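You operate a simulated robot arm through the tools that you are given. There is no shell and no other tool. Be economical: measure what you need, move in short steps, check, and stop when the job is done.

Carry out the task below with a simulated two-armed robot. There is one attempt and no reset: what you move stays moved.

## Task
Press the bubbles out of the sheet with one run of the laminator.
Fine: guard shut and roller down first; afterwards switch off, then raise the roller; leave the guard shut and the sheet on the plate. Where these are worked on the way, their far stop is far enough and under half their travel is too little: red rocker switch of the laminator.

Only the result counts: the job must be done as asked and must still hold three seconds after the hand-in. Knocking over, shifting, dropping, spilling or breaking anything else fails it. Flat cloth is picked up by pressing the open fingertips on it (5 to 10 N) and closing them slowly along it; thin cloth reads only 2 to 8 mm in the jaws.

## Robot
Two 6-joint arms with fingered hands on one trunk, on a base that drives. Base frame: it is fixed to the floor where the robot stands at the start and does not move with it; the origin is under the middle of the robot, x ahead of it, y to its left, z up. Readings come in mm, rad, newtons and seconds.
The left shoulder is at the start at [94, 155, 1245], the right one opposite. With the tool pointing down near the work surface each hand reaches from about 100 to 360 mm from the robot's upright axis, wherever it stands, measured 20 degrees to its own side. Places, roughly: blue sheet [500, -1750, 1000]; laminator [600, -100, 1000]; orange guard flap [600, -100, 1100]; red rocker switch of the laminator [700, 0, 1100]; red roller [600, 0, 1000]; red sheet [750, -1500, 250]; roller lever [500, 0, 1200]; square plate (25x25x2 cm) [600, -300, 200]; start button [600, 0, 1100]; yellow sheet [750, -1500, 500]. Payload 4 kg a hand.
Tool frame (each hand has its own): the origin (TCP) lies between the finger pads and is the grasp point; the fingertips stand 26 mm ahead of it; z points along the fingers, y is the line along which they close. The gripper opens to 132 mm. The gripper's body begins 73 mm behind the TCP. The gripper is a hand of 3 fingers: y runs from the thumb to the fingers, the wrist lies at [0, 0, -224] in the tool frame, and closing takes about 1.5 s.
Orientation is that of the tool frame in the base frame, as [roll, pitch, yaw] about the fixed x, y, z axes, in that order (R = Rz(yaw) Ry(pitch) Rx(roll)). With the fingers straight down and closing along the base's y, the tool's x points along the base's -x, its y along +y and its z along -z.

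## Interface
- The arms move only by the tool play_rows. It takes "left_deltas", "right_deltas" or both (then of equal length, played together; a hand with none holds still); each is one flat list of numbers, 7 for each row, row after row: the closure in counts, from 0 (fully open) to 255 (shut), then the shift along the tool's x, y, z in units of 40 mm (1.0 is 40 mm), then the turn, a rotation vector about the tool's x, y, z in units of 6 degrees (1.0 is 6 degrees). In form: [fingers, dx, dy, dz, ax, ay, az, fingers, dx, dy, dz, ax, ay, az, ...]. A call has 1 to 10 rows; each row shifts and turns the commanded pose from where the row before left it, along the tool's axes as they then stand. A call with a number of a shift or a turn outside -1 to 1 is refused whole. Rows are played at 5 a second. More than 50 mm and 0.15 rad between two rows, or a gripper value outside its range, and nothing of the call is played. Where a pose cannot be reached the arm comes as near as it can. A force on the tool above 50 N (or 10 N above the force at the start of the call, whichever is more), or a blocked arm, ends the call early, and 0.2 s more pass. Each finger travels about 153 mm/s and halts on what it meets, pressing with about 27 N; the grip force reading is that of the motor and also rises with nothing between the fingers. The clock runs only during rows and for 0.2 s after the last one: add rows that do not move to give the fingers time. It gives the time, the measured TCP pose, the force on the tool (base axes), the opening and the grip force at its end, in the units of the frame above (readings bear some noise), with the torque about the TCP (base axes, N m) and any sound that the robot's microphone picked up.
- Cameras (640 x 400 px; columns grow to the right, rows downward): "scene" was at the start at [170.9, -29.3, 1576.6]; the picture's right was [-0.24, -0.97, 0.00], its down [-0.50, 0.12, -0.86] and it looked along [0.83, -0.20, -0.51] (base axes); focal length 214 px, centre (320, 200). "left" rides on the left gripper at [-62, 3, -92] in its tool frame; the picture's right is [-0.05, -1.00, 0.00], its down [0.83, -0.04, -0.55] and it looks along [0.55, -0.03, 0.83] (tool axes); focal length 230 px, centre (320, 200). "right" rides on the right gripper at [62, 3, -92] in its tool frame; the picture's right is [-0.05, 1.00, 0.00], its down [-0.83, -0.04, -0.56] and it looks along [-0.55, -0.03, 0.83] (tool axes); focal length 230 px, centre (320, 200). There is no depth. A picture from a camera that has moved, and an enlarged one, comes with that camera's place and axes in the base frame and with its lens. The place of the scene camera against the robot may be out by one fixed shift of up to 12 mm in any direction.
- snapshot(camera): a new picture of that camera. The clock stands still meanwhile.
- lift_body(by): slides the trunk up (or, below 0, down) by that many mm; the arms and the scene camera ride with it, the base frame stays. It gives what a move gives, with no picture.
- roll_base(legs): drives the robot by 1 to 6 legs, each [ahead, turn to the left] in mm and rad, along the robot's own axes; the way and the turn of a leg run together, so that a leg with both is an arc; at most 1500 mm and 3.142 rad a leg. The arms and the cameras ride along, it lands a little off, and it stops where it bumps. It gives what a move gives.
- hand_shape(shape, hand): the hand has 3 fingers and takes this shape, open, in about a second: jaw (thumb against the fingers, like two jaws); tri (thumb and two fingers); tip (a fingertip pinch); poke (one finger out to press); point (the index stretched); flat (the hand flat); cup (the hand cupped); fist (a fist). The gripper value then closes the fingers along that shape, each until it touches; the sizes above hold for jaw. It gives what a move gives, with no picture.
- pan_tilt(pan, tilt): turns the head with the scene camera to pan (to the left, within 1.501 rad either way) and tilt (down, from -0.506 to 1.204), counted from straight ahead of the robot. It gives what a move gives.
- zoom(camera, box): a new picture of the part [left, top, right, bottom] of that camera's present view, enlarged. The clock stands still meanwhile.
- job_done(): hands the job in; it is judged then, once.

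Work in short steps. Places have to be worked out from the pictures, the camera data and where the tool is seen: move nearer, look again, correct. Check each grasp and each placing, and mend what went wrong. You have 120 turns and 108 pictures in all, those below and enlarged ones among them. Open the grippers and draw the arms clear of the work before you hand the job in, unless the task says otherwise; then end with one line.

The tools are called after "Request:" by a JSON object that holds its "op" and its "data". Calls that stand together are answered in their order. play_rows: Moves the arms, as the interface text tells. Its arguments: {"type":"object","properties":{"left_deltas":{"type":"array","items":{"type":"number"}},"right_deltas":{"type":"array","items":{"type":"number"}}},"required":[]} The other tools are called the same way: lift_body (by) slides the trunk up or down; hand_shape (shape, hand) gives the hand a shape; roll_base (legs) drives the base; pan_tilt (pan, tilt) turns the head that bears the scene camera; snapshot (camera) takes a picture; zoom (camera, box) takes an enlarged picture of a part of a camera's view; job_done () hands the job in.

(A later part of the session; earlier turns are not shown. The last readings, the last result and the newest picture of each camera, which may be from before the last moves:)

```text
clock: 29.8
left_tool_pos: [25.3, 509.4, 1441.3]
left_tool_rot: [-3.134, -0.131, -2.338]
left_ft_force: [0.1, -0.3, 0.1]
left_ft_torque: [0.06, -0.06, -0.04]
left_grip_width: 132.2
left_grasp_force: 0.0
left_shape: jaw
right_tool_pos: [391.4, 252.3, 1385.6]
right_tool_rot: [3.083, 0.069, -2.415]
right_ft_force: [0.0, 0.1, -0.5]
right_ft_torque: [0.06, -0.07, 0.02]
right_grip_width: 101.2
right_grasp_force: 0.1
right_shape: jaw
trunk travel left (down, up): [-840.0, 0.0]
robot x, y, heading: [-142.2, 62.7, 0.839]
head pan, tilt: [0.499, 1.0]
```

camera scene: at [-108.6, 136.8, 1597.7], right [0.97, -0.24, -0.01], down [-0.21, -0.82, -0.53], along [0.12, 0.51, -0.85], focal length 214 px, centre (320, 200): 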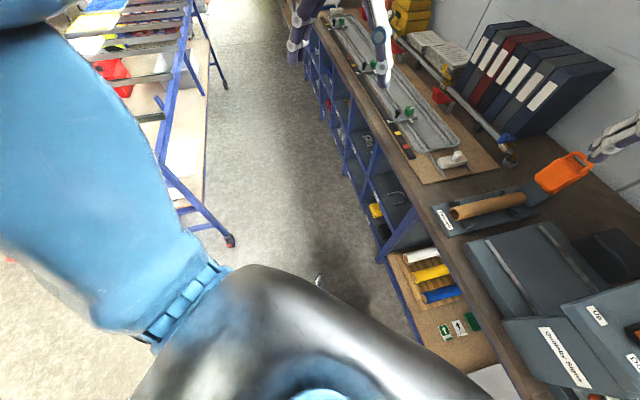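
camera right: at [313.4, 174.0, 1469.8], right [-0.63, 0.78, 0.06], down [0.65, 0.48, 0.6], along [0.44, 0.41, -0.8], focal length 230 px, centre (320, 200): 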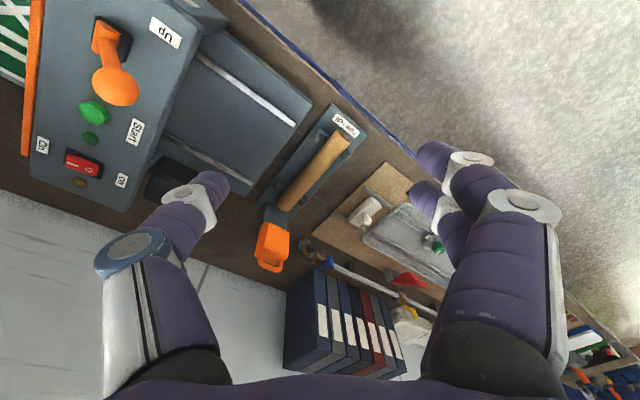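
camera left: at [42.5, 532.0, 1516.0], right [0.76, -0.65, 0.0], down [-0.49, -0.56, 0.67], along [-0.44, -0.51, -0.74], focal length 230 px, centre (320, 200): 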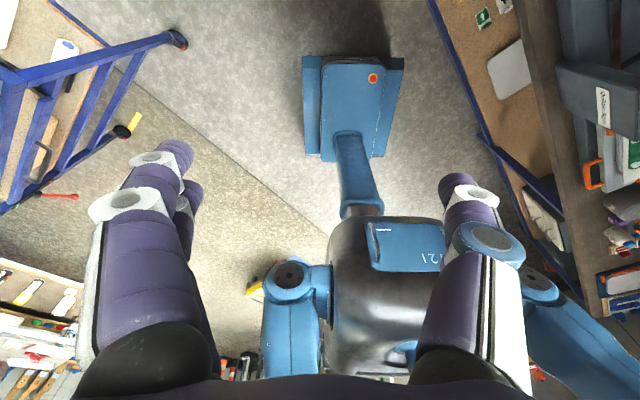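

It moves, so the block was spurious. I continue the shift and turn back to face the table.

Request:
{"op": "roll_base", "data": {"legs": [[80, 0], [80, 0], [0, -0.42], [0, -0.42]]}}

Request:
{"op": "pan_tilt", "data": {"pan": -0.5, "tilt": 0.8}}

Request:
{"op": "snapshot", "data": {"camera": "scene"}}

Request:
{"op": "snapshot", "data": {"camera": "right"}}

```text
clock: 34.2
left_tool_pos: [418.0, 353.0, 1427.7]
left_tool_rot: [-3.132, -0.195, 3.098]
left_ft_force: [0.2, -0.1, 0.0]
left_ft_torque: [0.04, -0.04, 0.03]
left_grip_width: 132.2
left_grasp_force: 0.1
left_shape: jaw
right_tool_pos: [460.6, -90.9, 1371.0]
right_tool_rot: [3.09, 0.017, 3.024]
right_ft_force: [0.6, 0.3, -0.1]
right_ft_torque: [-0.03, 0.02, -0.03]
right_grip_width: 100.9
right_grasp_force: 0.1
right_shape: jaw
trunk travel left (down, up): [-840.0, 0.0]
robot x, y, heading: [-37.8, 191.5, -0.014]
head pan, tilt: [0.499, 1.0]
```

```text
clock: 35.5
left_tool_pos: [401.5, 351.5, 1405.5]
left_tool_rot: [-3.129, -0.266, 3.099]
left_ft_force: [1.0, -0.4, -0.1]
left_ft_torque: [0.02, 0.02, 0.0]
left_grip_width: 132.3
left_grasp_force: 0.2
left_shape: jaw
right_tool_pos: [442.0, -91.3, 1346.2]
right_tool_rot: [3.096, -0.056, 3.022]
right_ft_force: [-0.1, -0.1, 0.3]
right_ft_torque: [0.01, -0.02, -0.02]
right_grip_width: 101.3
right_grasp_force: 0.0
right_shape: jaw
trunk travel left (down, up): [-840.0, 0.0]
robot x, y, heading: [-32.1, 189.9, -0.011]
head pan, tilt: [-0.499, 0.799]
```

```text
72 pictures are left
camera scene: at [120.1, 142.6, 1612.6], right [-0.49, -0.87, 0.01], down [-0.64, 0.35, -0.69], along [0.59, -0.34, -0.73], focal length 214 px, centre (320, 200)
```

scene: 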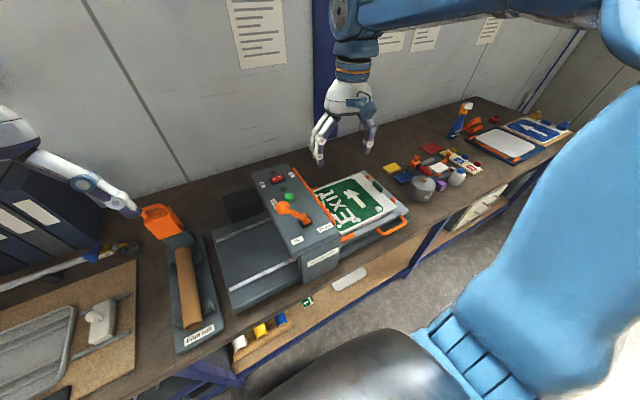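

```text
71 pictures are left
camera right: at [386.6, -85.3, 1441.7], right [0.17, 0.98, 0.04], down [0.85, -0.17, 0.51], along [0.51, -0.05, -0.86], focal length 230 px, centre (320, 200)
```

right: 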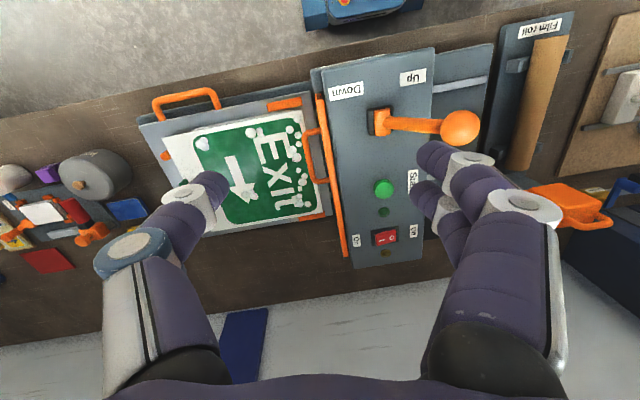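

The robot stands at (-32,190), and the lever is now in the right hand's zone. I straighten the hand and move it over the knob at z≈1300.

Request:
{"op": "play_rows", "data": {"right_deltas": [60, 0, 0, 0, 0.44, -0.53, -0.57, 60, 0, 0, 0, 0, 0, -0.57, 60, -0.15, 0.9, 0.3, 0, 0, 0, 60, -0.15, 0.9, 0.3, 0, 0, 0, 60, -0.15, 0.9, 0.3, 0, 0, 0, 60, -0.15, 0.8, 0.25, 0, 0, 0, 60, 0, 0, 0, 0, 0, 0], "left_deltas": [0, 0, 0, 0, 0, 0, 0, 0, 0, 0, 0, 0, 0, 0, 0, 0, 0, 0, 0, 0, 0, 0, 0, 0, 0, 0, 0, 0, 0, 0, 0, 0, 0, 0, 0, 0, 0, 0, 0, 0, 0, 0, 0, 0, 0, 0, 0, 0, 0]}}

Request:
{"op": "snapshot", "data": {"camera": "right"}}

Request:
{"op": "snapshot", "data": {"camera": "scene"}}

```text
clock: 37.3
left_tool_pos: [383.9, 350.6, 1383.5]
left_tool_rot: [-3.127, -0.34, 3.097]
left_ft_force: [0.3, 0.7, 1.0]
left_ft_torque: [0.01, -0.02, 0.0]
left_grip_width: 131.9
left_grasp_force: 0.0
left_shape: jaw
right_tool_pos: [466.1, 46.0, 1326.7]
right_tool_rot: [3.133, 0.074, 3.134]
right_ft_force: [-0.3, 0.3, 0.6]
right_ft_torque: [0.01, 0.01, -0.01]
right_grip_width: 101.1
right_grasp_force: 0.0
right_shape: jaw
right hand out of reach, approached as far as the arm can: row 1
trunk travel left (down, up): [-840.0, 0.0]
robot x, y, heading: [-32.6, 188.3, -0.009]
head pan, tilt: [-0.499, 0.799]
stopped in row 7 (left hand): the arm was blocked; the commanded pose is now the measured one
```

```text
70 pictures are left
camera right: at [398.6, 49.2, 1415.9], right [0.06, 1.0, 0.01], down [0.79, -0.05, 0.61], along [0.61, -0.03, -0.79], focal length 230 px, centre (320, 200)
```

right: 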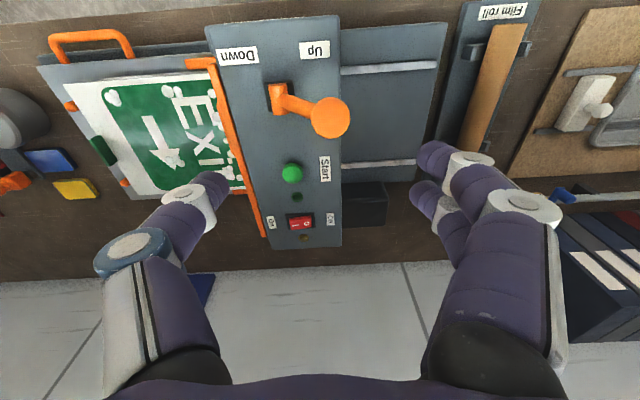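

```text
69 pictures are left
camera scene: at [120.1, 140.3, 1616.6], right [-0.48, -0.88, 0.01], down [-0.61, 0.33, -0.72], along [0.63, -0.35, -0.69], focal length 214 px, centre (320, 200)
```

scene: 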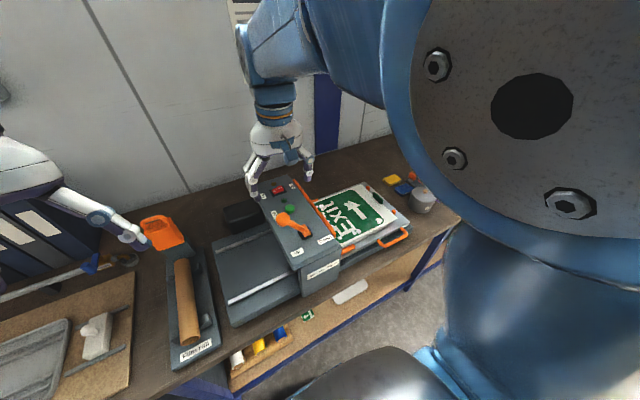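

The right hand is over the knob. The left arm is slowly drooping and reports blocked, so I lift and straighten it deliberately.

Request:
{"op": "play_rows", "data": {"left_deltas": [0, -0.5, 0, -0.5, 0, -0.8, 0, 0, -0.5, 0, -0.5, 0, -0.8, 0, 0, -0.5, 0, -0.3, 0, -0.8, 0, 0, -0.3, 0, -0.3, 0, -0.8, 0, 0, 0, 0, 0, 0, 0, 0]}}

Request:
{"op": "play_rows", "data": {"left_deltas": [0, 0, 0, 0, 0, 0, 0, 0, 0, 0, 0, 0, 0, 0, 0, 0, 0, 0, 0, 0, 0]}}

```text
clock: 38.5
left_tool_pos: [466.9, 348.2, 1454.4]
left_tool_rot: [-3.13, 0.06, 3.105]
left_ft_force: [0.5, -0.2, 0.3]
left_ft_torque: [0.04, 0.01, -0.01]
left_grip_width: 132.3
left_grasp_force: 0.1
left_shape: jaw
left hand out of reach, approached as far as the arm can: row 1
right_tool_pos: [468.9, 47.3, 1327.4]
right_tool_rot: [3.135, 0.075, 3.138]
right_ft_force: [-0.5, -0.7, 0.7]
right_ft_torque: [0.0, 0.01, -0.03]
right_grip_width: 101.1
right_grasp_force: 0.1
right_shape: jaw
trunk travel left (down, up): [-840.0, 0.0]
robot x, y, heading: [-32.8, 189.0, -0.01]
head pan, tilt: [-0.499, 0.799]
```

```text
clock: 39.3
left_tool_pos: [466.7, 347.8, 1454.3]
left_tool_rot: [-3.13, 0.06, 3.103]
left_ft_force: [0.3, 0.3, 0.2]
left_ft_torque: [-0.01, 0.0, 0.01]
left_grip_width: 132.1
left_grasp_force: 0.0
left_shape: jaw
right_tool_pos: [468.7, 46.8, 1328.0]
right_tool_rot: [3.139, 0.076, 3.137]
right_ft_force: [0.5, 0.2, -0.7]
right_ft_torque: [-0.03, -0.01, -0.04]
right_grip_width: 101.2
right_grasp_force: 0.0
right_shape: jaw
trunk travel left (down, up): [-840.0, 0.0]
robot x, y, heading: [-37.4, 193.7, -0.01]
head pan, tilt: [-0.499, 0.799]
```

Both arms are now steady, and the camera confirms the knob at about (465,55,1214). I descend to straddle it between the open fingers.

Request:
{"op": "play_rows", "data": {"right_deltas": [60, 0, 0.1, 0.5, 0, 0.7, 0, 60, 0, 0, 0.6, 0, 0, 0, 60, 0, 0, 0.6, 0, 0, 0, 60, 0, 0, 0.6, 0, 0, 0, 60, 0, 0, 0.4, 0, 0, 0, 60, 0, 0, 0, 0, 0, 0]}}

Request:
{"op": "snapshot", "data": {"camera": "right"}}

Request:
{"op": "zoom", "data": {"camera": "scene", "box": [190, 130, 430, 290]}}

```text
clock: 40.7
left_tool_pos: [467.9, 347.1, 1454.1]
left_tool_rot: [-3.128, 0.059, 3.1]
left_ft_force: [-0.8, 1.0, 0.4]
left_ft_torque: [-0.01, 0.0, 0.02]
left_grip_width: 132.0
left_grasp_force: 0.1
left_shape: jaw
right_tool_pos: [474.3, 49.1, 1232.2]
right_tool_rot: [-3.141, 0.038, 3.136]
right_ft_force: [0.2, 0.5, -0.5]
right_ft_torque: [0.01, 0.01, 0.03]
right_grip_width: 101.0
right_grasp_force: 0.0
right_shape: jaw
trunk travel left (down, up): [-840.0, 0.0]
robot x, y, heading: [-34.2, 188.3, -0.005]
head pan, tilt: [-0.499, 0.799]
```

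```text
68 pictures are left
camera right: at [409.0, 53.4, 1324.3], right [0.06, 1.0, 0.0], down [0.81, -0.05, 0.59], along [0.59, -0.03, -0.81], focal length 230 px, centre (320, 200)
```

right: 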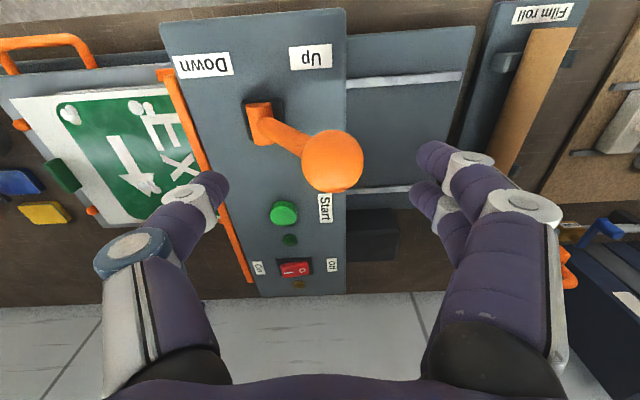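

```text
2.50 times, centred on (310, 210) of scene
camera zoom: at [119.5, 141.9, 1612.6], right [-0.49, -0.87, 0.01], down [-0.64, 0.35, -0.69], along [0.6, -0.34, -0.73], focal length 536 px, centre (345, 175)
```

zoom: 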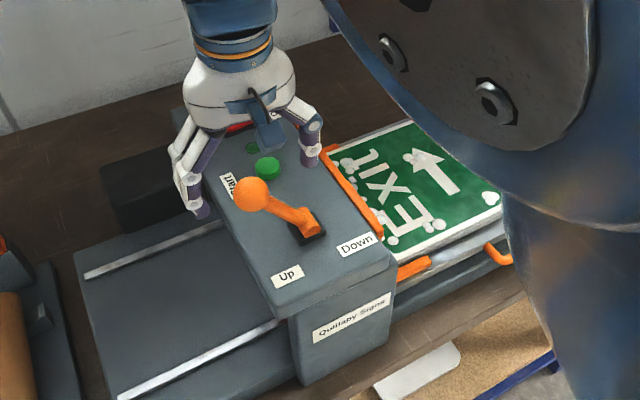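

The knob is at about (464,57,1214). I shift slightly toward the robot, lower 15 mm and partly close the fingers around it.

Request:
{"op": "play_rows", "data": {"right_deltas": [60, 0.27, 0.15, 0.2, 0, 0, 0, 110, 0, 0, 0.22, 0, 0, 0, 150, 0, 0, 0, 0, 0, 0, 150, 0, 0, 0, 0, 0, 0]}}

Request:
{"op": "snapshot", "data": {"camera": "right"}}

```text
clock: 41.7
left_tool_pos: [467.7, 349.5, 1453.8]
left_tool_rot: [-3.13, 0.059, 3.1]
left_ft_force: [-0.8, 0.0, -0.4]
left_ft_torque: [0.01, 0.02, 0.0]
left_grip_width: 132.2
left_grasp_force: 0.1
left_shape: jaw
right_tool_pos: [463.1, 55.4, 1218.0]
right_tool_rot: [3.132, 0.037, 3.134]
right_ft_force: [-0.7, 0.0, -0.2]
right_ft_torque: [0.02, 0.0, 0.0]
right_grip_width: 55.3
right_grasp_force: 0.0
right_shape: jaw
trunk travel left (down, up): [-840.0, 0.0]
robot x, y, heading: [-35.0, 191.3, -0.008]
head pan, tilt: [-0.499, 0.799]
```

```text
66 pictures are left
camera right: at [399.0, 59.4, 1308.9], right [0.06, 1.0, 0.01], down [0.81, -0.05, 0.59], along [0.59, -0.03, -0.81], focal length 230 px, centre (320, 200)
```

right: 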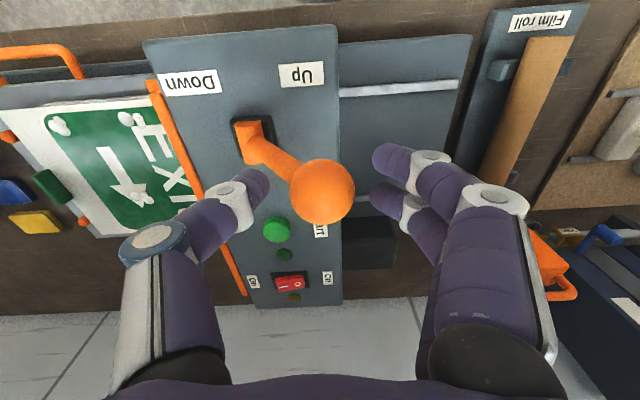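

The knob sits between the fingers. I sweep toward -y ("Down").

Request:
{"op": "play_rows", "data": {"right_deltas": [150, 0, -0.4, -0.05, 0, 0, 0, 150, 0, -0.4, -0.05, 0, 0, 0, 150, 0, -0.4, -0.05, 0, 0, 0, 150, 0, -0.4, 0, 0, 0, 0, 150, 0, -0.4, 0.05, 0, 0, 0, 150, 0, -0.4, 0.05, 0, 0, 0, 150, 0, 0, 0, 0, 0, 0]}}

Request:
{"op": "snapshot", "data": {"camera": "right"}}

```text
clock: 43.3
left_tool_pos: [466.0, 347.8, 1454.7]
left_tool_rot: [-3.129, 0.061, 3.102]
left_ft_force: [-0.6, 0.5, 0.3]
left_ft_torque: [0.0, 0.02, -0.03]
left_grip_width: 132.2
left_grasp_force: 0.1
left_shape: jaw
right_tool_pos: [461.9, -40.0, 1218.2]
right_tool_rot: [3.141, 0.04, 3.139]
right_ft_force: [-1.3, -3.6, -2.0]
right_ft_torque: [-0.02, 0.03, -0.05]
right_grip_width: 59.6
right_grasp_force: 0.0
right_shape: jaw
trunk travel left (down, up): [-840.0, 0.0]
robot x, y, heading: [-33.1, 188.5, -0.01]
head pan, tilt: [-0.499, 0.799]
```

```text
65 pictures are left
camera right: at [397.9, -35.2, 1309.5], right [0.05, 1.0, 0.0], down [0.81, -0.05, 0.59], along [0.59, -0.03, -0.81], focal length 230 px, centre (320, 200)
```

right: 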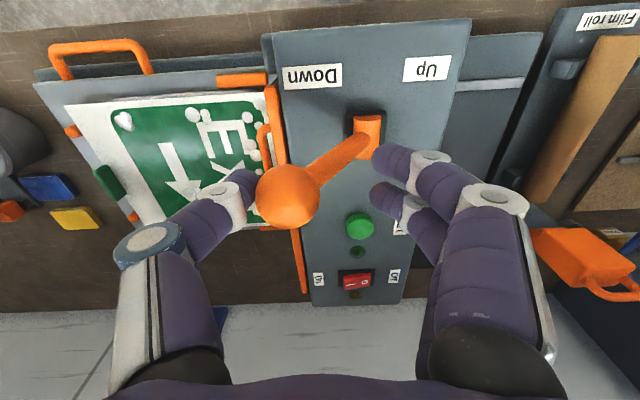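

The lever flipped over to the Down side. I push on a little further to make sure it is at its stop.

Request:
{"op": "play_rows", "data": {"right_deltas": [150, 0, -0.4, 0, 0, 0, 0, 150, 0, -0.4, 0, 0, 0, 0, 150, 0, -0.3, 0, 0, 0, 0, 150, 0, 0, 0, 0, 0, 0]}}

Request:
{"op": "snapshot", "data": {"camera": "right"}}

```text
clock: 44.3
left_tool_pos: [467.4, 350.3, 1452.6]
left_tool_rot: [-3.128, 0.059, 3.103]
left_ft_force: [-0.2, -0.9, 0.0]
left_ft_torque: [0.02, 0.0, -0.01]
left_grip_width: 132.0
left_grasp_force: 0.0
left_shape: jaw
right_tool_pos: [463.5, -80.5, 1219.3]
right_tool_rot: [-3.141, 0.038, 3.141]
right_ft_force: [0.4, 6.5, 2.0]
right_ft_torque: [0.18, -0.07, -0.01]
right_grip_width: 60.4
right_grasp_force: 0.1
right_shape: jaw
trunk travel left (down, up): [-840.0, 0.0]
robot x, y, heading: [-37.6, 192.4, -0.011]
head pan, tilt: [-0.499, 0.799]
```

```text
64 pictures are left
camera right: at [398.2, -75.8, 1311.1], right [0.05, 1.0, 0.0], down [0.81, -0.04, 0.59], along [0.59, -0.03, -0.81], focal length 230 px, centre (320, 200)
```

right: 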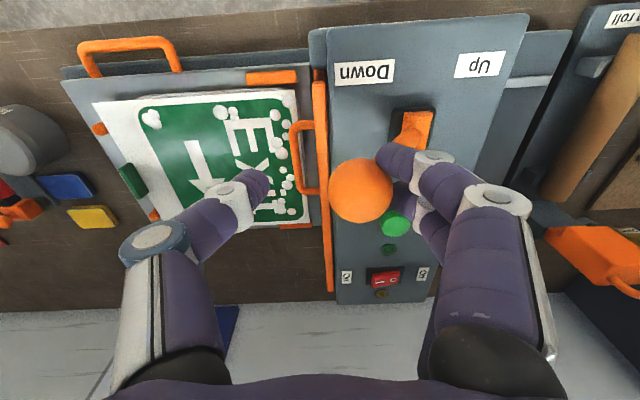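

A 6.5 N reaction shows the lever is at the Down stop. I open, rise clear, switch to the poke shape and drive 70 mm ahead for the rocker.

Request:
{"op": "play_rows", "data": {"right_deltas": [60, 0, 0.3, 0, 0, 0, 0, 60, 0, 0, 0, 0, 0, 0, 60, 0, 0, -0.8, 0, 0, 0, 60, 0, 0, -0.8, 0, 0, 0, 60, 0, 0, -0.8, 0, 0, 0, 60, 0, 0, 0, 0, 0, 0]}}

Request:
{"op": "hand_shape", "data": {"hand": "right", "shape": "poke"}}

Request:
{"op": "roll_base", "data": {"legs": [[70, 0]]}}

Request:
{"op": "snapshot", "data": {"camera": "right"}}

Request:
{"op": "snapshot", "data": {"camera": "scene"}}

```text
clock: 45.7
left_tool_pos: [467.6, 347.7, 1454.0]
left_tool_rot: [-3.129, 0.06, 3.102]
left_ft_force: [-0.5, 0.3, 0.7]
left_ft_torque: [-0.04, 0.01, 0.0]
left_grip_width: 132.1
left_grasp_force: 0.0
left_shape: jaw
right_tool_pos: [459.1, -69.5, 1313.8]
right_tool_rot: [3.14, 0.039, 3.14]
right_ft_force: [-0.5, -0.4, 1.0]
right_ft_torque: [0.0, 0.0, -0.02]
right_grip_width: 100.7
right_grasp_force: 0.1
right_shape: jaw
trunk travel left (down, up): [-840.0, 0.0]
robot x, y, heading: [-36.8, 188.6, -0.011]
head pan, tilt: [-0.499, 0.799]
```

```text
clock: 46.6
left_tool_pos: [467.7, 347.7, 1454.8]
left_tool_rot: [-3.13, 0.06, 3.102]
left_ft_force: [-0.6, 0.2, 0.0]
left_ft_torque: [0.01, -0.03, 0.05]
left_grip_width: 132.1
left_grasp_force: 0.1
left_shape: jaw
right_tool_pos: [460.3, -68.3, 1313.4]
right_tool_rot: [3.14, 0.039, 3.139]
right_ft_force: [-0.2, -0.5, 0.0]
right_ft_torque: [-0.02, -0.01, -0.02]
right_grip_width: 0.0
right_grasp_force: 0.0
right_shape: poke
trunk travel left (down, up): [-840.0, 0.0]
robot x, y, heading: [-34.9, 194.9, -0.011]
head pan, tilt: [-0.499, 0.799]
```

```text
clock: 47.6
left_tool_pos: [517.8, 347.8, 1463.7]
left_tool_rot: [-3.13, 0.078, 3.101]
left_ft_force: [-0.2, 0.3, -0.1]
left_ft_torque: [-0.03, -0.05, 0.02]
left_grip_width: 132.0
left_grasp_force: 0.1
left_shape: jaw
right_tool_pos: [513.2, -69.6, 1321.2]
right_tool_rot: [-3.141, 0.052, 3.14]
right_ft_force: [0.0, 0.3, 0.2]
right_ft_torque: [0.02, 0.0, -0.02]
right_grip_width: 0.2
right_grasp_force: 0.1
right_shape: poke
trunk travel left (down, up): [-840.0, 0.0]
robot x, y, heading: [34.7, 190.6, -0.012]
head pan, tilt: [-0.499, 0.799]
```

```text
63 pictures are left
camera right: at [447.0, -66.2, 1411.8], right [0.05, 1.0, 0.0], down [0.8, -0.05, 0.6], along [0.6, -0.03, -0.8], focal length 230 px, centre (320, 200)
```

right: 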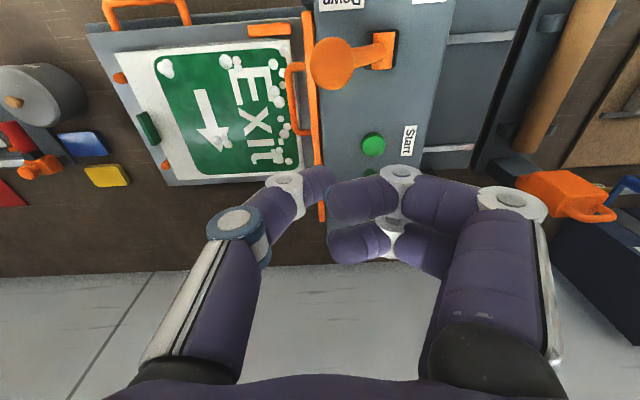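

```text
62 pictures are left
camera scene: at [167.6, 141.2, 1614.7], right [-0.49, -0.87, 0.0], down [-0.63, 0.35, -0.69], along [0.61, -0.34, -0.72], focal length 214 px, centre (320, 200)
```

scene: 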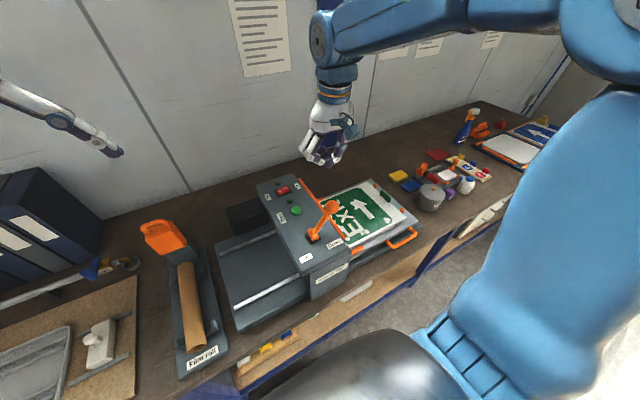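

The lever is Down. I move the poking hand over toward the rocker, at around z≈1235.

Request:
{"op": "play_rows", "data": {"right_deltas": [0, -0.8, 0.35, 0.3, 0, 0.4, 0, 0, -0.8, 0.35, 0.5, 0, 0, 0, 0, -0.8, 0.35, 0.6, 0, 0, 0, 0, -0.8, 0.35, 0.6, 0, 0, 0, 0, 0, 0, 0, 0, 0, 0]}}

Request:
{"op": "snapshot", "data": {"camera": "right"}}

Request:
{"op": "zoom", "data": {"camera": "scene", "box": [200, 80, 400, 230]}}

```text
clock: 48.8
left_tool_pos: [528.9, 347.4, 1427.4]
left_tool_rot: [-3.128, -0.014, 3.102]
left_ft_force: [0.3, 1.0, 0.0]
left_ft_torque: [0.01, -0.01, 0.01]
left_grip_width: 132.0
left_grasp_force: 0.0
left_shape: jaw
right_tool_pos: [642.7, -15.2, 1243.9]
right_tool_rot: [-3.14, 0.011, 3.138]
right_ft_force: [0.3, -0.6, 0.6]
right_ft_torque: [0.02, 0.02, 0.0]
right_grip_width: 0.0
right_grasp_force: 0.0
right_shape: poke
trunk travel left (down, up): [-840.0, 0.0]
robot x, y, heading: [37.9, 189.1, -0.011]
head pan, tilt: [-0.499, 0.799]
```

```text
61 pictures are left
camera right: at [580.7, -10.2, 1337.0], right [0.06, 1.0, 0.0], down [0.82, -0.05, 0.56], along [0.56, -0.03, -0.83], focal length 230 px, centre (320, 200)
```

right: 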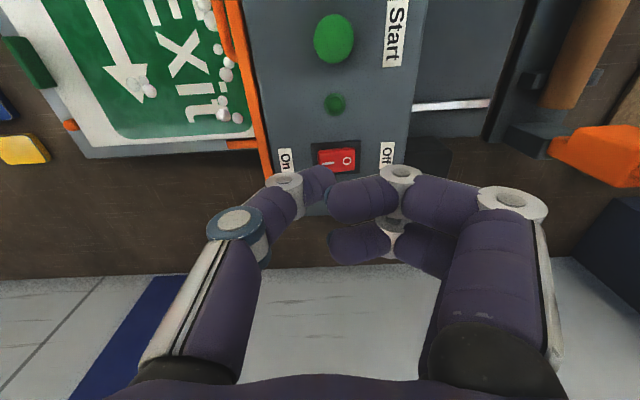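

```text
2.67 times, centred on (300, 155) of scene
camera zoom: at [193.6, 141.1, 1612.2], right [-0.49, -0.87, 0.01], down [-0.64, 0.35, -0.68], along [0.59, -0.34, -0.73], focal length 572 px, centre (373, 320)
```

zoom: 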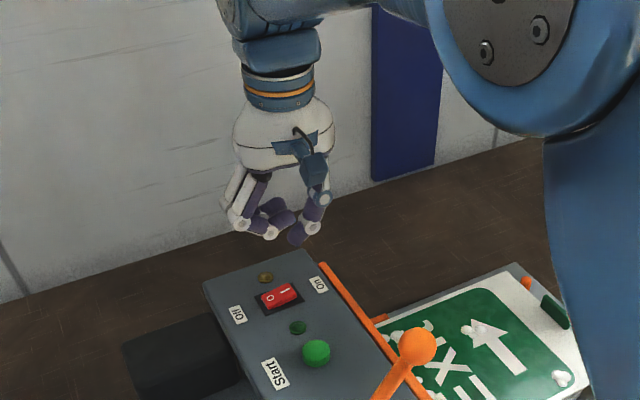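

The rocker centre is near (675,1,1132) and the hand is just short of it. I move ahead 30 mm, slightly to +y, and descend 70 mm to look closely before pressing.

Request:
{"op": "play_rows", "data": {"right_deltas": [0, -0.4, 0.1, 0.4, 0, 0, 0, 0, -0.4, 0, 0.6, 0, 0, 0, 0, 0, 0, 0.7, 0, 0, 0, 0, 0, 0, 0, 0, 0, 0]}}

Request:
{"op": "snapshot", "data": {"camera": "right"}}

Request:
{"op": "zoom", "data": {"camera": "scene", "box": [230, 120, 350, 220]}}

```text
clock: 49.5
left_tool_pos: [513.8, 347.6, 1399.8]
left_tool_rot: [-3.126, -0.09, 3.102]
left_ft_force: [-0.1, 0.6, 0.2]
left_ft_torque: [0.02, 0.03, 0.0]
left_grip_width: 132.3
left_grasp_force: 0.1
left_shape: jaw
right_tool_pos: [651.1, -11.9, 1212.3]
right_tool_rot: [3.14, 0.031, 3.137]
right_ft_force: [0.7, -1.0, -0.6]
right_ft_torque: [0.02, 0.02, -0.01]
right_grip_width: 0.0
right_grasp_force: 0.0
right_shape: poke
trunk travel left (down, up): [-840.0, 0.0]
robot x, y, heading: [34.9, 188.9, -0.011]
head pan, tilt: [-0.499, 0.799]
stopped in row 3 (right hand): the arm was blocked; the commanded pose is now the measured one
```

```text
59 pictures are left
camera right: at [587.5, -7.4, 1304.5], right [0.06, 1.0, 0.0], down [0.81, -0.05, 0.58], along [0.58, -0.03, -0.81], focal length 230 px, centre (320, 200)
```

right: 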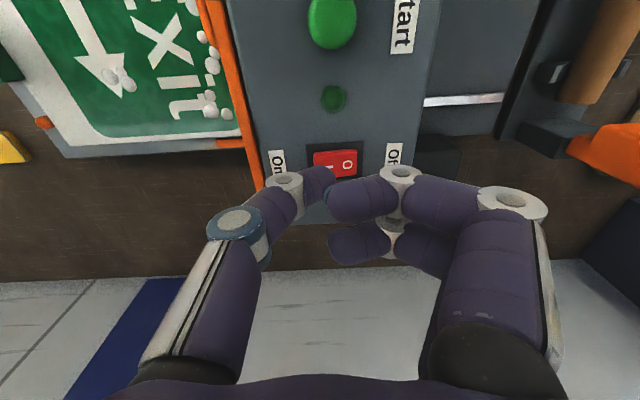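

```text
4.00 times, centred on (290, 170) of scene
camera zoom: at [192.9, 140.7, 1612.3], right [-0.49, -0.87, 0.01], down [-0.64, 0.35, -0.68], along [0.59, -0.34, -0.73], focal length 858 px, centre (440, 320)
```

zoom: 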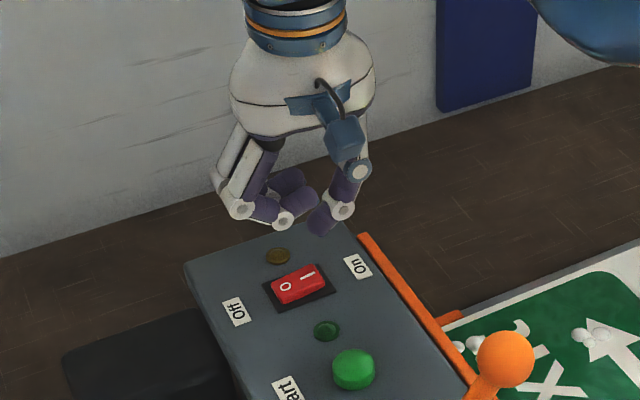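

The left arm is drifting again after the base drive, and the right one reported a block without force. I re-command the left to a straight, higher pose and retry the right in smaller steps.

Request:
{"op": "play_rows", "data": {"left_deltas": [0, -0.3, 0, -0.5, 0, -0.5, 0, 0, -0.3, 0, -0.5, 0, -0.5, 0, 0, 0, 0, -0.3, 0, -0.3, 0, 0, 0, 0, 0, 0, 0, 0], "right_deltas": [0, -0.2, 0, 0.2, 0, 0, 0, 0, -0.2, 0, 0.3, 0, 0, 0, 0, -0.15, 0, 0.3, 0, 0, 0, 0, 0, 0, 0, 0, 0, 0]}}

Request:
{"op": "snapshot", "data": {"camera": "right"}}

```text
clock: 50.3
left_tool_pos: [527.4, 347.3, 1443.0]
left_tool_rot: [-3.124, 0.006, 3.106]
left_ft_force: [0.0, -0.5, 0.3]
left_ft_torque: [0.0, -0.01, -0.01]
left_grip_width: 132.1
left_grasp_force: 0.0
left_shape: jaw
left hand out of reach, approached as far as the arm can: row 1
right_tool_pos: [648.5, -11.2, 1198.7]
right_tool_rot: [-3.139, 0.051, 3.137]
right_ft_force: [0.1, 0.2, 0.3]
right_ft_torque: [0.02, 0.0, -0.01]
right_grip_width: 0.0
right_grasp_force: 0.0
right_shape: poke
trunk travel left (down, up): [-840.0, 0.0]
robot x, y, heading: [37.3, 191.0, -0.012]
head pan, tilt: [-0.499, 0.799]
stopped in row 3 (right hand): the arm was blocked; the commanded pose is now the measured one
```

```text
57 pictures are left
camera right: at [583.1, -5.9, 1288.8], right [0.06, 1.0, 0.0], down [0.8, -0.05, 0.6], along [0.6, -0.03, -0.8], focal length 230 px, centre (320, 200)
```

right: 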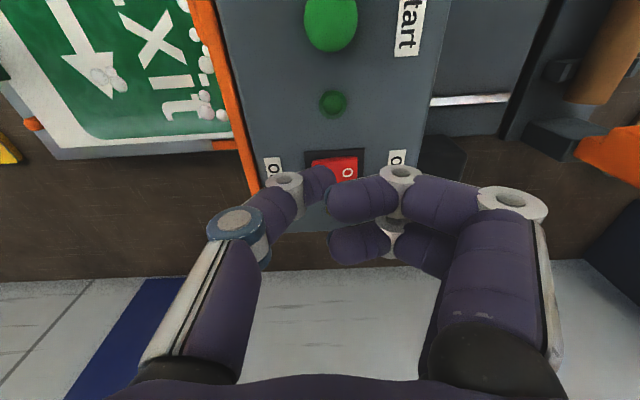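

The right arm won't extend further from here. I raise it a bit, drive 50 mm ahead, and re-command both arms.

Request:
{"op": "play_rows", "data": {"right_deltas": [0, 0.3, 0, -0.6, 0, 0.3, 0, 0, 0.3, 0, -0.6, 0, 0.2, 0, 0, 0, 0, 0, 0, 0, 0]}}

Request:
{"op": "roll_base", "data": {"legs": [[50, 0]]}}

Request:
{"op": "play_rows", "data": {"right_deltas": [0, 0, 0, 0, 0, 0, 0, 0, 0, 0, 0, 0, 0, 0, 0, 0, 0, 0, 0, 0, 0], "left_deltas": [0, 0, 0, 0, 0, 0, 0, 0, 0, 0, 0, 0, 0, 0, 0, 0, 0, 0, 0, 0, 0]}}

Request:
{"op": "snapshot", "data": {"camera": "right"}}

Request:
{"op": "snapshot", "data": {"camera": "scene"}}

```text
clock: 51.1
left_tool_pos: [527.4, 346.9, 1443.9]
left_tool_rot: [-3.126, 0.011, 3.105]
left_ft_force: [0.5, -0.1, 0.1]
left_ft_torque: [0.02, 0.03, 0.0]
left_grip_width: 132.1
left_grasp_force: 0.0
left_shape: jaw
right_tool_pos: [623.2, -9.2, 1246.0]
right_tool_rot: [-3.141, -0.004, 3.135]
right_ft_force: [-0.4, 1.0, 0.4]
right_ft_torque: [0.0, 0.01, 0.03]
right_grip_width: 0.0
right_grasp_force: 0.0
right_shape: poke
trunk travel left (down, up): [-840.0, 0.0]
robot x, y, heading: [38.9, 192.8, -0.008]
head pan, tilt: [-0.499, 0.799]
```

```text
clock: 52.0
left_tool_pos: [565.8, 345.9, 1449.2]
left_tool_rot: [-3.123, 0.024, 3.107]
left_ft_force: [-0.1, -0.3, -0.2]
left_ft_torque: [0.01, -0.05, 0.01]
left_grip_width: 132.2
left_grasp_force: 0.0
left_shape: jaw
right_tool_pos: [662.3, -10.1, 1251.3]
right_tool_rot: [-3.139, 0.007, 3.137]
right_ft_force: [-0.3, 0.3, 0.5]
right_ft_torque: [-0.01, -0.02, 0.03]
right_grip_width: 0.0
right_grasp_force: 0.1
right_shape: poke
trunk travel left (down, up): [-840.0, 0.0]
robot x, y, heading: [82.9, 188.7, -0.01]
head pan, tilt: [-0.499, 0.799]
```

```text
clock: 53.0
left_tool_pos: [551.5, 346.6, 1390.8]
left_tool_rot: [-3.12, -0.135, 3.108]
left_ft_force: [-0.2, -0.1, 0.0]
left_ft_torque: [-0.03, 0.0, 0.01]
left_grip_width: 131.9
left_grasp_force: 0.1
left_shape: jaw
right_tool_pos: [632.2, -11.2, 1263.2]
right_tool_rot: [-3.141, 0.032, 3.136]
right_ft_force: [0.1, 0.5, 0.6]
right_ft_torque: [0.02, 0.01, 0.02]
right_grip_width: 0.0
right_grasp_force: 0.0
right_shape: poke
trunk travel left (down, up): [-840.0, 0.0]
robot x, y, heading: [85.2, 186.2, -0.009]
head pan, tilt: [-0.499, 0.799]
stopped in row 3 (left hand): the arm was blocked; the commanded pose is now the measured one
```

```text
56 pictures are left
camera right: at [569.0, -6.4, 1355.8], right [0.06, 1.0, 0.0], down [0.81, -0.05, 0.58], along [0.58, -0.03, -0.81], focal length 230 px, centre (320, 200)
```

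right: 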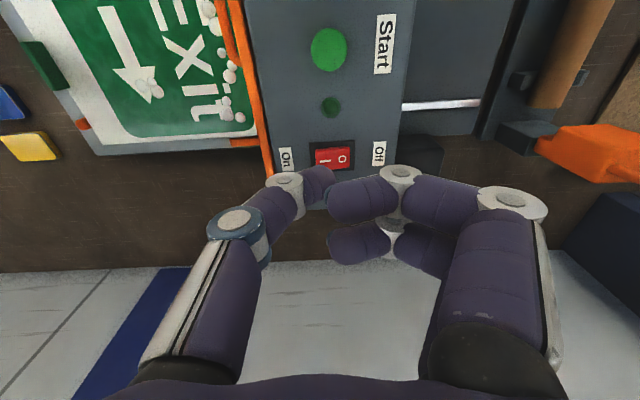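

```text
55 pictures are left
camera scene: at [241.2, 140.9, 1612.3], right [-0.49, -0.87, 0.01], down [-0.64, 0.35, -0.68], along [0.59, -0.34, -0.73], focal length 214 px, centre (320, 200)
```

scene: 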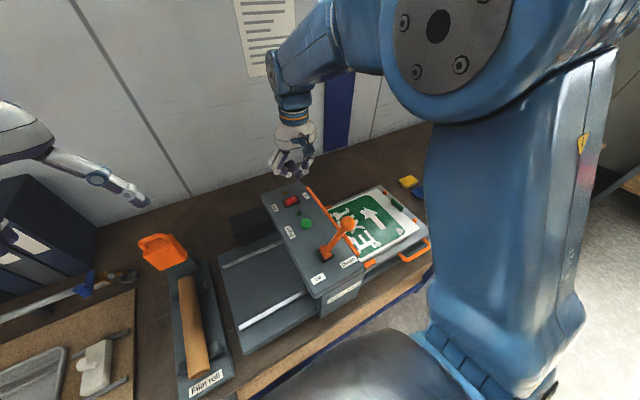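

I see: after a drive the arms try to return to their former base-frame poses, which pushes the left arm into its near limit. I send the left forward and up, and bring the right ahead to x≈670.

Request:
{"op": "play_rows", "data": {"left_deltas": [0, -0.5, 0, -0.5, 0, -0.5, 0, 0, -0.5, 0, -0.5, 0, -0.5, 0, 0, -0.5, 0, -0.4, 0, -0.3, 0, 0, -0.3, 0, -0.2, 0, 0, 0, 0, 0, 0, 0, 0, 0, 0], "right_deltas": [0, -0.3, 0, 0.2, 0, 0.3, 0, 0, -0.3, 0, 0.4, 0, 0, 0, 0, -0.3, 0, 0.4, 0, 0, 0, 0, -0.1, 0, 0.4, 0, 0, 0, 0, 0, 0, 0, 0, 0, 0]}}

Request:
{"op": "snapshot", "data": {"camera": "right"}}

Request:
{"op": "zoom", "data": {"camera": "scene", "box": [230, 120, 350, 220]}}

```text
clock: 54.2
left_tool_pos: [611.5, 346.0, 1494.5]
left_tool_rot: [-3.121, 0.097, 3.113]
left_ft_force: [0.7, -0.5, -0.1]
left_ft_torque: [0.03, -0.01, 0.02]
left_grip_width: 131.7
left_grasp_force: 0.1
left_shape: jaw
right_tool_pos: [672.6, -12.6, 1208.8]
right_tool_rot: [-3.14, 0.0, 3.136]
right_ft_force: [-0.3, -0.2, 0.1]
right_ft_torque: [0.0, 0.0, -0.02]
right_grip_width: 0.1
right_grasp_force: 0.1
right_shape: poke
trunk travel left (down, up): [-840.0, 0.0]
robot x, y, heading: [88.0, 188.8, -0.01]
head pan, tilt: [-0.499, 0.799]
```

```text
54 pictures are left
camera right: at [611.5, -8.2, 1302.6], right [0.06, 1.0, 0.0], down [0.83, -0.05, 0.56], along [0.55, -0.03, -0.83], focal length 230 px, centre (320, 200)
```

right: 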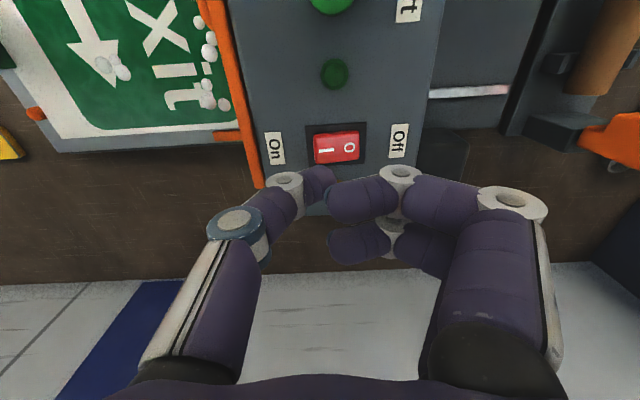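

```text
4.00 times, centred on (290, 170) of scene
camera zoom: at [239.6, 140.7, 1612.5], right [-0.49, -0.87, 0.01], down [-0.64, 0.35, -0.68], along [0.59, -0.34, -0.73], focal length 858 px, centre (440, 320)
```

zoom: 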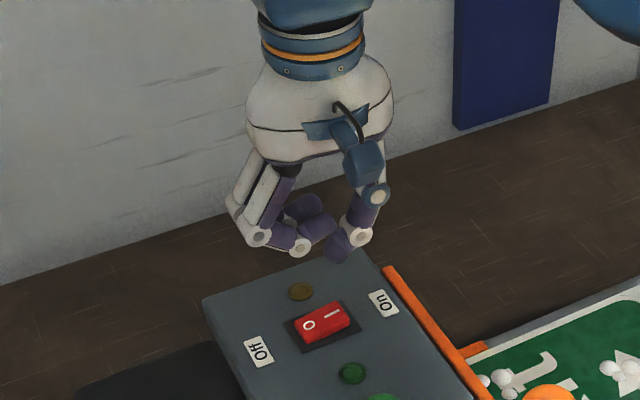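

The thumb tip should be above the "I" half (y≈-9). I descend 40 mm, then go in small steps to contact.

Request:
{"op": "play_rows", "data": {"right_deltas": [0, -0.08, 0, 0.5, 0, 0, 0, 0, 0, 0, 0.4, 0, 0, 0, 0, 0, 0, 0.12, 0, 0, 0, 0, 0, 0, 0, 0, 0, 0]}}

Request:
{"op": "snapshot", "data": {"camera": "right"}}

Request:
{"op": "zoom", "data": {"camera": "scene", "box": [250, 140, 350, 220]}}

```text
clock: 55.2
left_tool_pos: [613.4, 345.1, 1493.9]
left_tool_rot: [-3.124, 0.094, 3.111]
left_ft_force: [0.3, -0.3, -0.4]
left_ft_torque: [-0.03, 0.02, 0.02]
left_grip_width: 131.8
left_grasp_force: 0.1
left_shape: jaw
right_tool_pos: [677.4, -11.6, 1167.7]
right_tool_rot: [-3.138, 0.0, 3.136]
right_ft_force: [0.7, -0.4, 1.4]
right_ft_torque: [-0.02, 0.01, 0.01]
right_grip_width: 0.0
right_grasp_force: 0.1
right_shape: poke
trunk travel left (down, up): [-840.0, 0.0]
robot x, y, heading: [86.5, 184.2, -0.009]
head pan, tilt: [-0.499, 0.799]
```

```text
52 pictures are left
camera right: at [615.4, -7.2, 1261.7], right [0.06, 1.0, 0.0], down [0.83, -0.05, 0.56], along [0.55, -0.03, -0.83], focal length 230 px, centre (320, 200)
```

right: 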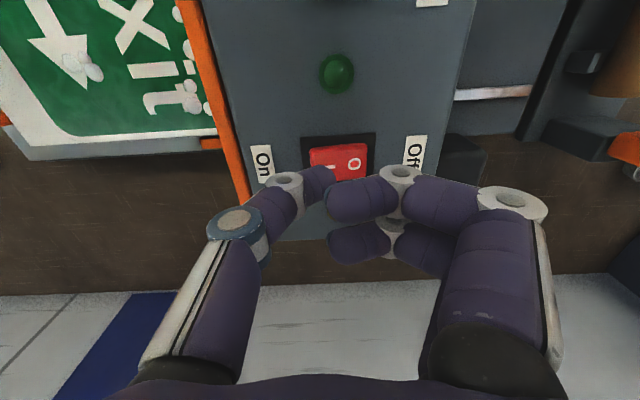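

```text
5.00 times, centred on (300, 180) of scene
camera zoom: at [239.8, 140.8, 1612.5], right [-0.49, -0.87, 0.01], down [-0.64, 0.35, -0.68], along [0.59, -0.34, -0.73], focal length 1072 px, centre (420, 300)
```

zoom: 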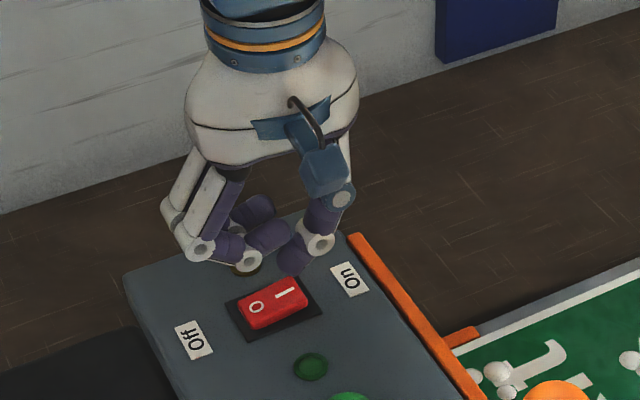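

The tip lines up over the "I". I press down in small steps.

Request:
{"op": "play_rows", "data": {"right_deltas": [0, 0, 0, 0.2, 0, 0, 0, 0, 0, 0, 0.15, 0, 0, 0, 0, 0, 0, 0.1, 0, 0, 0, 0, 0, 0, 0, 0, 0, 0]}}

Request:
{"op": "zoom", "data": {"camera": "scene", "box": [250, 140, 350, 220]}}

```text
clock: 56.2
left_tool_pos: [612.0, 346.6, 1493.3]
left_tool_rot: [-3.123, 0.093, 3.11]
left_ft_force: [1.2, 0.7, -0.5]
left_ft_torque: [0.02, 0.01, -0.04]
left_grip_width: 132.1
left_grasp_force: 0.1
left_shape: jaw
right_tool_pos: [675.4, -12.9, 1149.4]
right_tool_rot: [-3.139, 0.002, 3.138]
right_ft_force: [0.7, 0.4, -0.6]
right_ft_torque: [0.01, 0.01, -0.01]
right_grip_width: 0.4
right_grasp_force: 0.1
right_shape: poke
trunk travel left (down, up): [-840.0, 0.0]
robot x, y, heading: [83.7, 186.7, -0.011]
head pan, tilt: [-0.499, 0.799]
```

```text
5.00 times, centred on (300, 180) of scene
camera zoom: at [239.1, 140.8, 1612.6], right [-0.49, -0.87, 0.01], down [-0.64, 0.35, -0.69], along [0.6, -0.34, -0.73], focal length 1072 px, centre (420, 300)
```

zoom: 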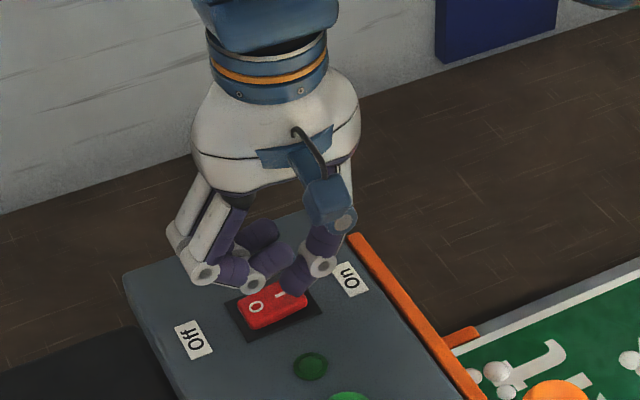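

Nearly touching, with no force yet. I continue a few millimetres at a time.

Request:
{"op": "play_rows", "data": {"right_deltas": [0, 0, 0, 0.12, 0, 0, 0, 0, 0, 0, 0.12, 0, 0, 0, 0, 0, 0, 0.1, 0, 0, 0, 0, 0, 0, 0, 0, 0, 0]}}

Request:
{"op": "zoom", "data": {"camera": "scene", "box": [250, 140, 350, 220]}}

```text
clock: 57.2
left_tool_pos: [609.1, 343.5, 1495.3]
left_tool_rot: [-3.124, 0.099, 3.111]
left_ft_force: [-0.4, -0.2, -0.3]
left_ft_torque: [0.04, -0.01, -0.02]
left_grip_width: 132.1
left_grasp_force: 0.1
left_shape: jaw
right_tool_pos: [675.9, -12.4, 1139.5]
right_tool_rot: [-3.14, 0.012, 3.137]
right_ft_force: [5.4, -10.8, 31.0]
right_ft_torque: [-0.19, -0.07, 0.01]
right_grip_width: 0.0
right_grasp_force: 0.1
right_shape: poke
trunk travel left (down, up): [-840.0, 0.0]
robot x, y, heading: [86.6, 191.2, -0.006]
head pan, tilt: [-0.499, 0.799]
heard: click
```

```text
5.00 times, centred on (300, 180) of scene
camera zoom: at [235.1, 139.4, 1613.4], right [-0.49, -0.87, 0.01], down [-0.64, 0.35, -0.69], along [0.6, -0.34, -0.73], focal length 1072 px, centre (420, 300)
```

zoom: 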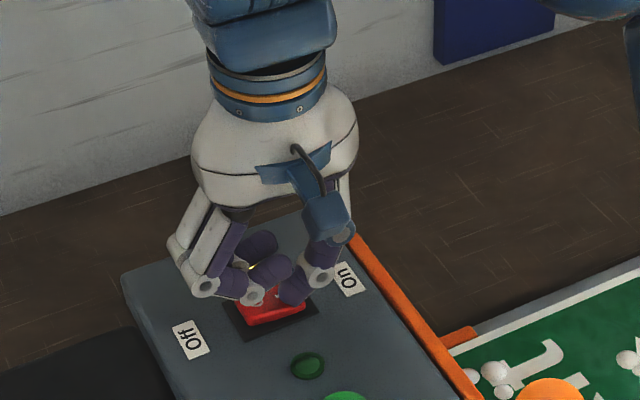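

A click was heard, and a yellow lamp seems to glow behind the hand. I rise and check the switch.

Request:
{"op": "play_rows", "data": {"right_deltas": [0, 0, 0, -0.5, 0, 0, 0, 0, 0, 0, -0.7, 0, 0, 0, 0, 0, 0, -0.7, 0, 0, 0, 0, 0, 0, 0, 0, 0, 0]}}

Request:
{"op": "zoom", "data": {"camera": "scene", "box": [250, 140, 350, 220]}}

Request:
{"op": "snapshot", "data": {"camera": "right"}}

```text
clock: 58.2
left_tool_pos: [614.8, 346.0, 1493.3]
left_tool_rot: [-3.123, 0.092, 3.11]
left_ft_force: [-0.4, 0.0, -0.8]
left_ft_torque: [-0.04, 0.0, -0.01]
left_grip_width: 132.0
left_grasp_force: 0.1
left_shape: jaw
right_tool_pos: [677.5, -11.1, 1212.9]
right_tool_rot: [-3.14, -0.001, 3.136]
right_ft_force: [0.8, 0.0, -0.3]
right_ft_torque: [-0.03, -0.01, 0.01]
right_grip_width: 0.0
right_grasp_force: 0.1
right_shape: poke
trunk travel left (down, up): [-840.0, 0.0]
robot x, y, heading: [84.5, 191.2, -0.013]
head pan, tilt: [-0.499, 0.799]
```

```text
5.00 times, centred on (300, 180) of scene
camera zoom: at [241.0, 141.1, 1612.4], right [-0.49, -0.87, 0.01], down [-0.64, 0.35, -0.68], along [0.59, -0.34, -0.73], focal length 1072 px, centre (420, 300)
```

zoom: 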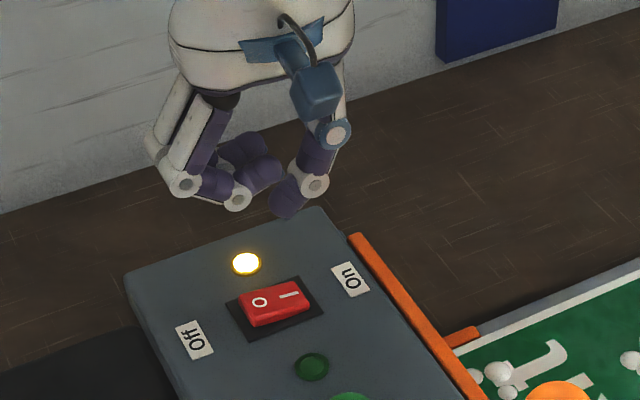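

```text
47 pictures are left
camera right: at [617.7, -6.4, 1306.5], right [0.06, 1.0, 0.0], down [0.83, -0.05, 0.55], along [0.55, -0.03, -0.83], focal length 230 px, centre (320, 200)
```

right: 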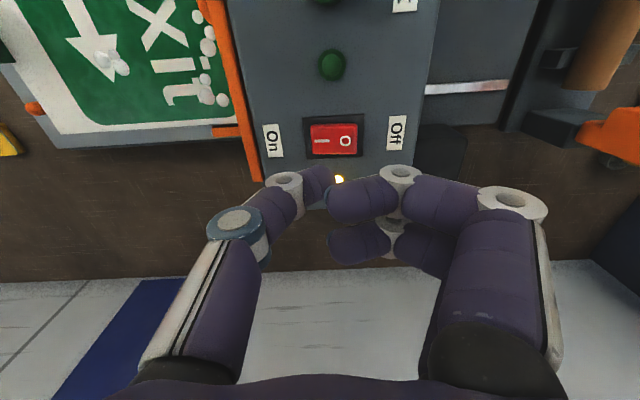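

The power lamp is lit and the rocker is on. I move over the start button, now estimated at (578,1), staying at z≈1213.

Request:
{"op": "play_rows", "data": {"right_deltas": [0, 0.8, 0.1, 0, 0, 0, 0, 0, 0.8, 0.1, 0, 0, 0, 0, 0, 0.83, 0.03, 0, 0, 0, 0, 0, 0, 0, 0, 0, 0, 0]}}

Request:
{"op": "zoom", "data": {"camera": "scene", "box": [250, 150, 370, 250]}}

Request:
{"op": "snapshot", "data": {"camera": "right"}}

```text
clock: 59.2
left_tool_pos: [612.6, 344.6, 1493.2]
left_tool_rot: [-3.122, 0.094, 3.109]
left_ft_force: [0.2, -0.1, -0.3]
left_ft_torque: [0.02, 0.02, 0.01]
left_grip_width: 132.0
left_grasp_force: 0.1
left_shape: jaw
right_tool_pos: [580.7, -2.1, 1213.5]
right_tool_rot: [-3.14, 0.0, 3.137]
right_ft_force: [0.5, -0.2, -0.1]
right_ft_torque: [0.0, 0.0, -0.02]
right_grip_width: 0.0
right_grasp_force: 0.1
right_shape: poke
trunk travel left (down, up): [-840.0, 0.0]
robot x, y, heading: [85.6, 190.5, -0.007]
head pan, tilt: [-0.499, 0.799]
```

```text
4.00 times, centred on (310, 200) of scene
camera zoom: at [239.4, 140.5, 1612.6], right [-0.49, -0.87, 0.01], down [-0.64, 0.35, -0.69], along [0.6, -0.34, -0.73], focal length 858 px, centre (360, 200)
```

zoom: 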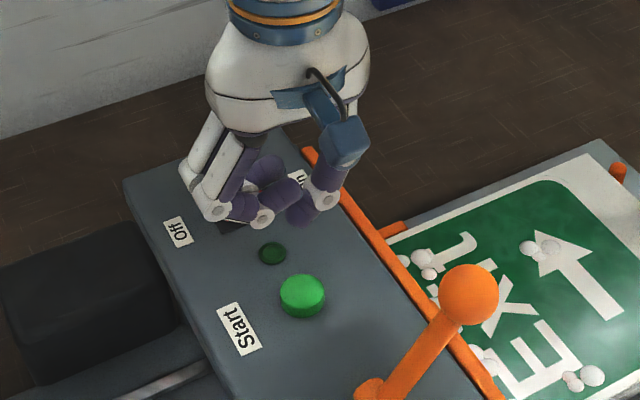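

```text
45 pictures are left
camera right: at [519.4, 2.6, 1307.6], right [0.06, 1.0, 0.0], down [0.83, -0.05, 0.56], along [0.55, -0.03, -0.83], focal length 230 px, centre (320, 200)
```

right: 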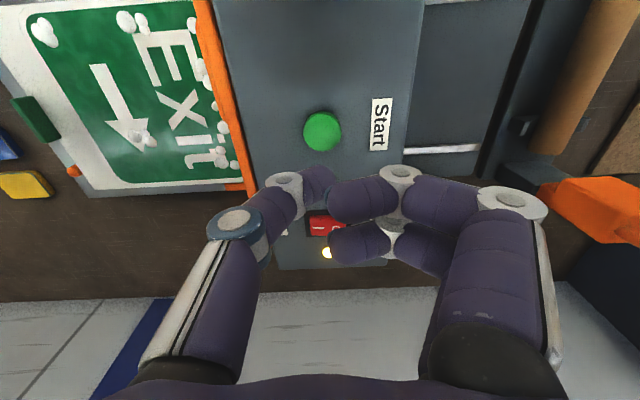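

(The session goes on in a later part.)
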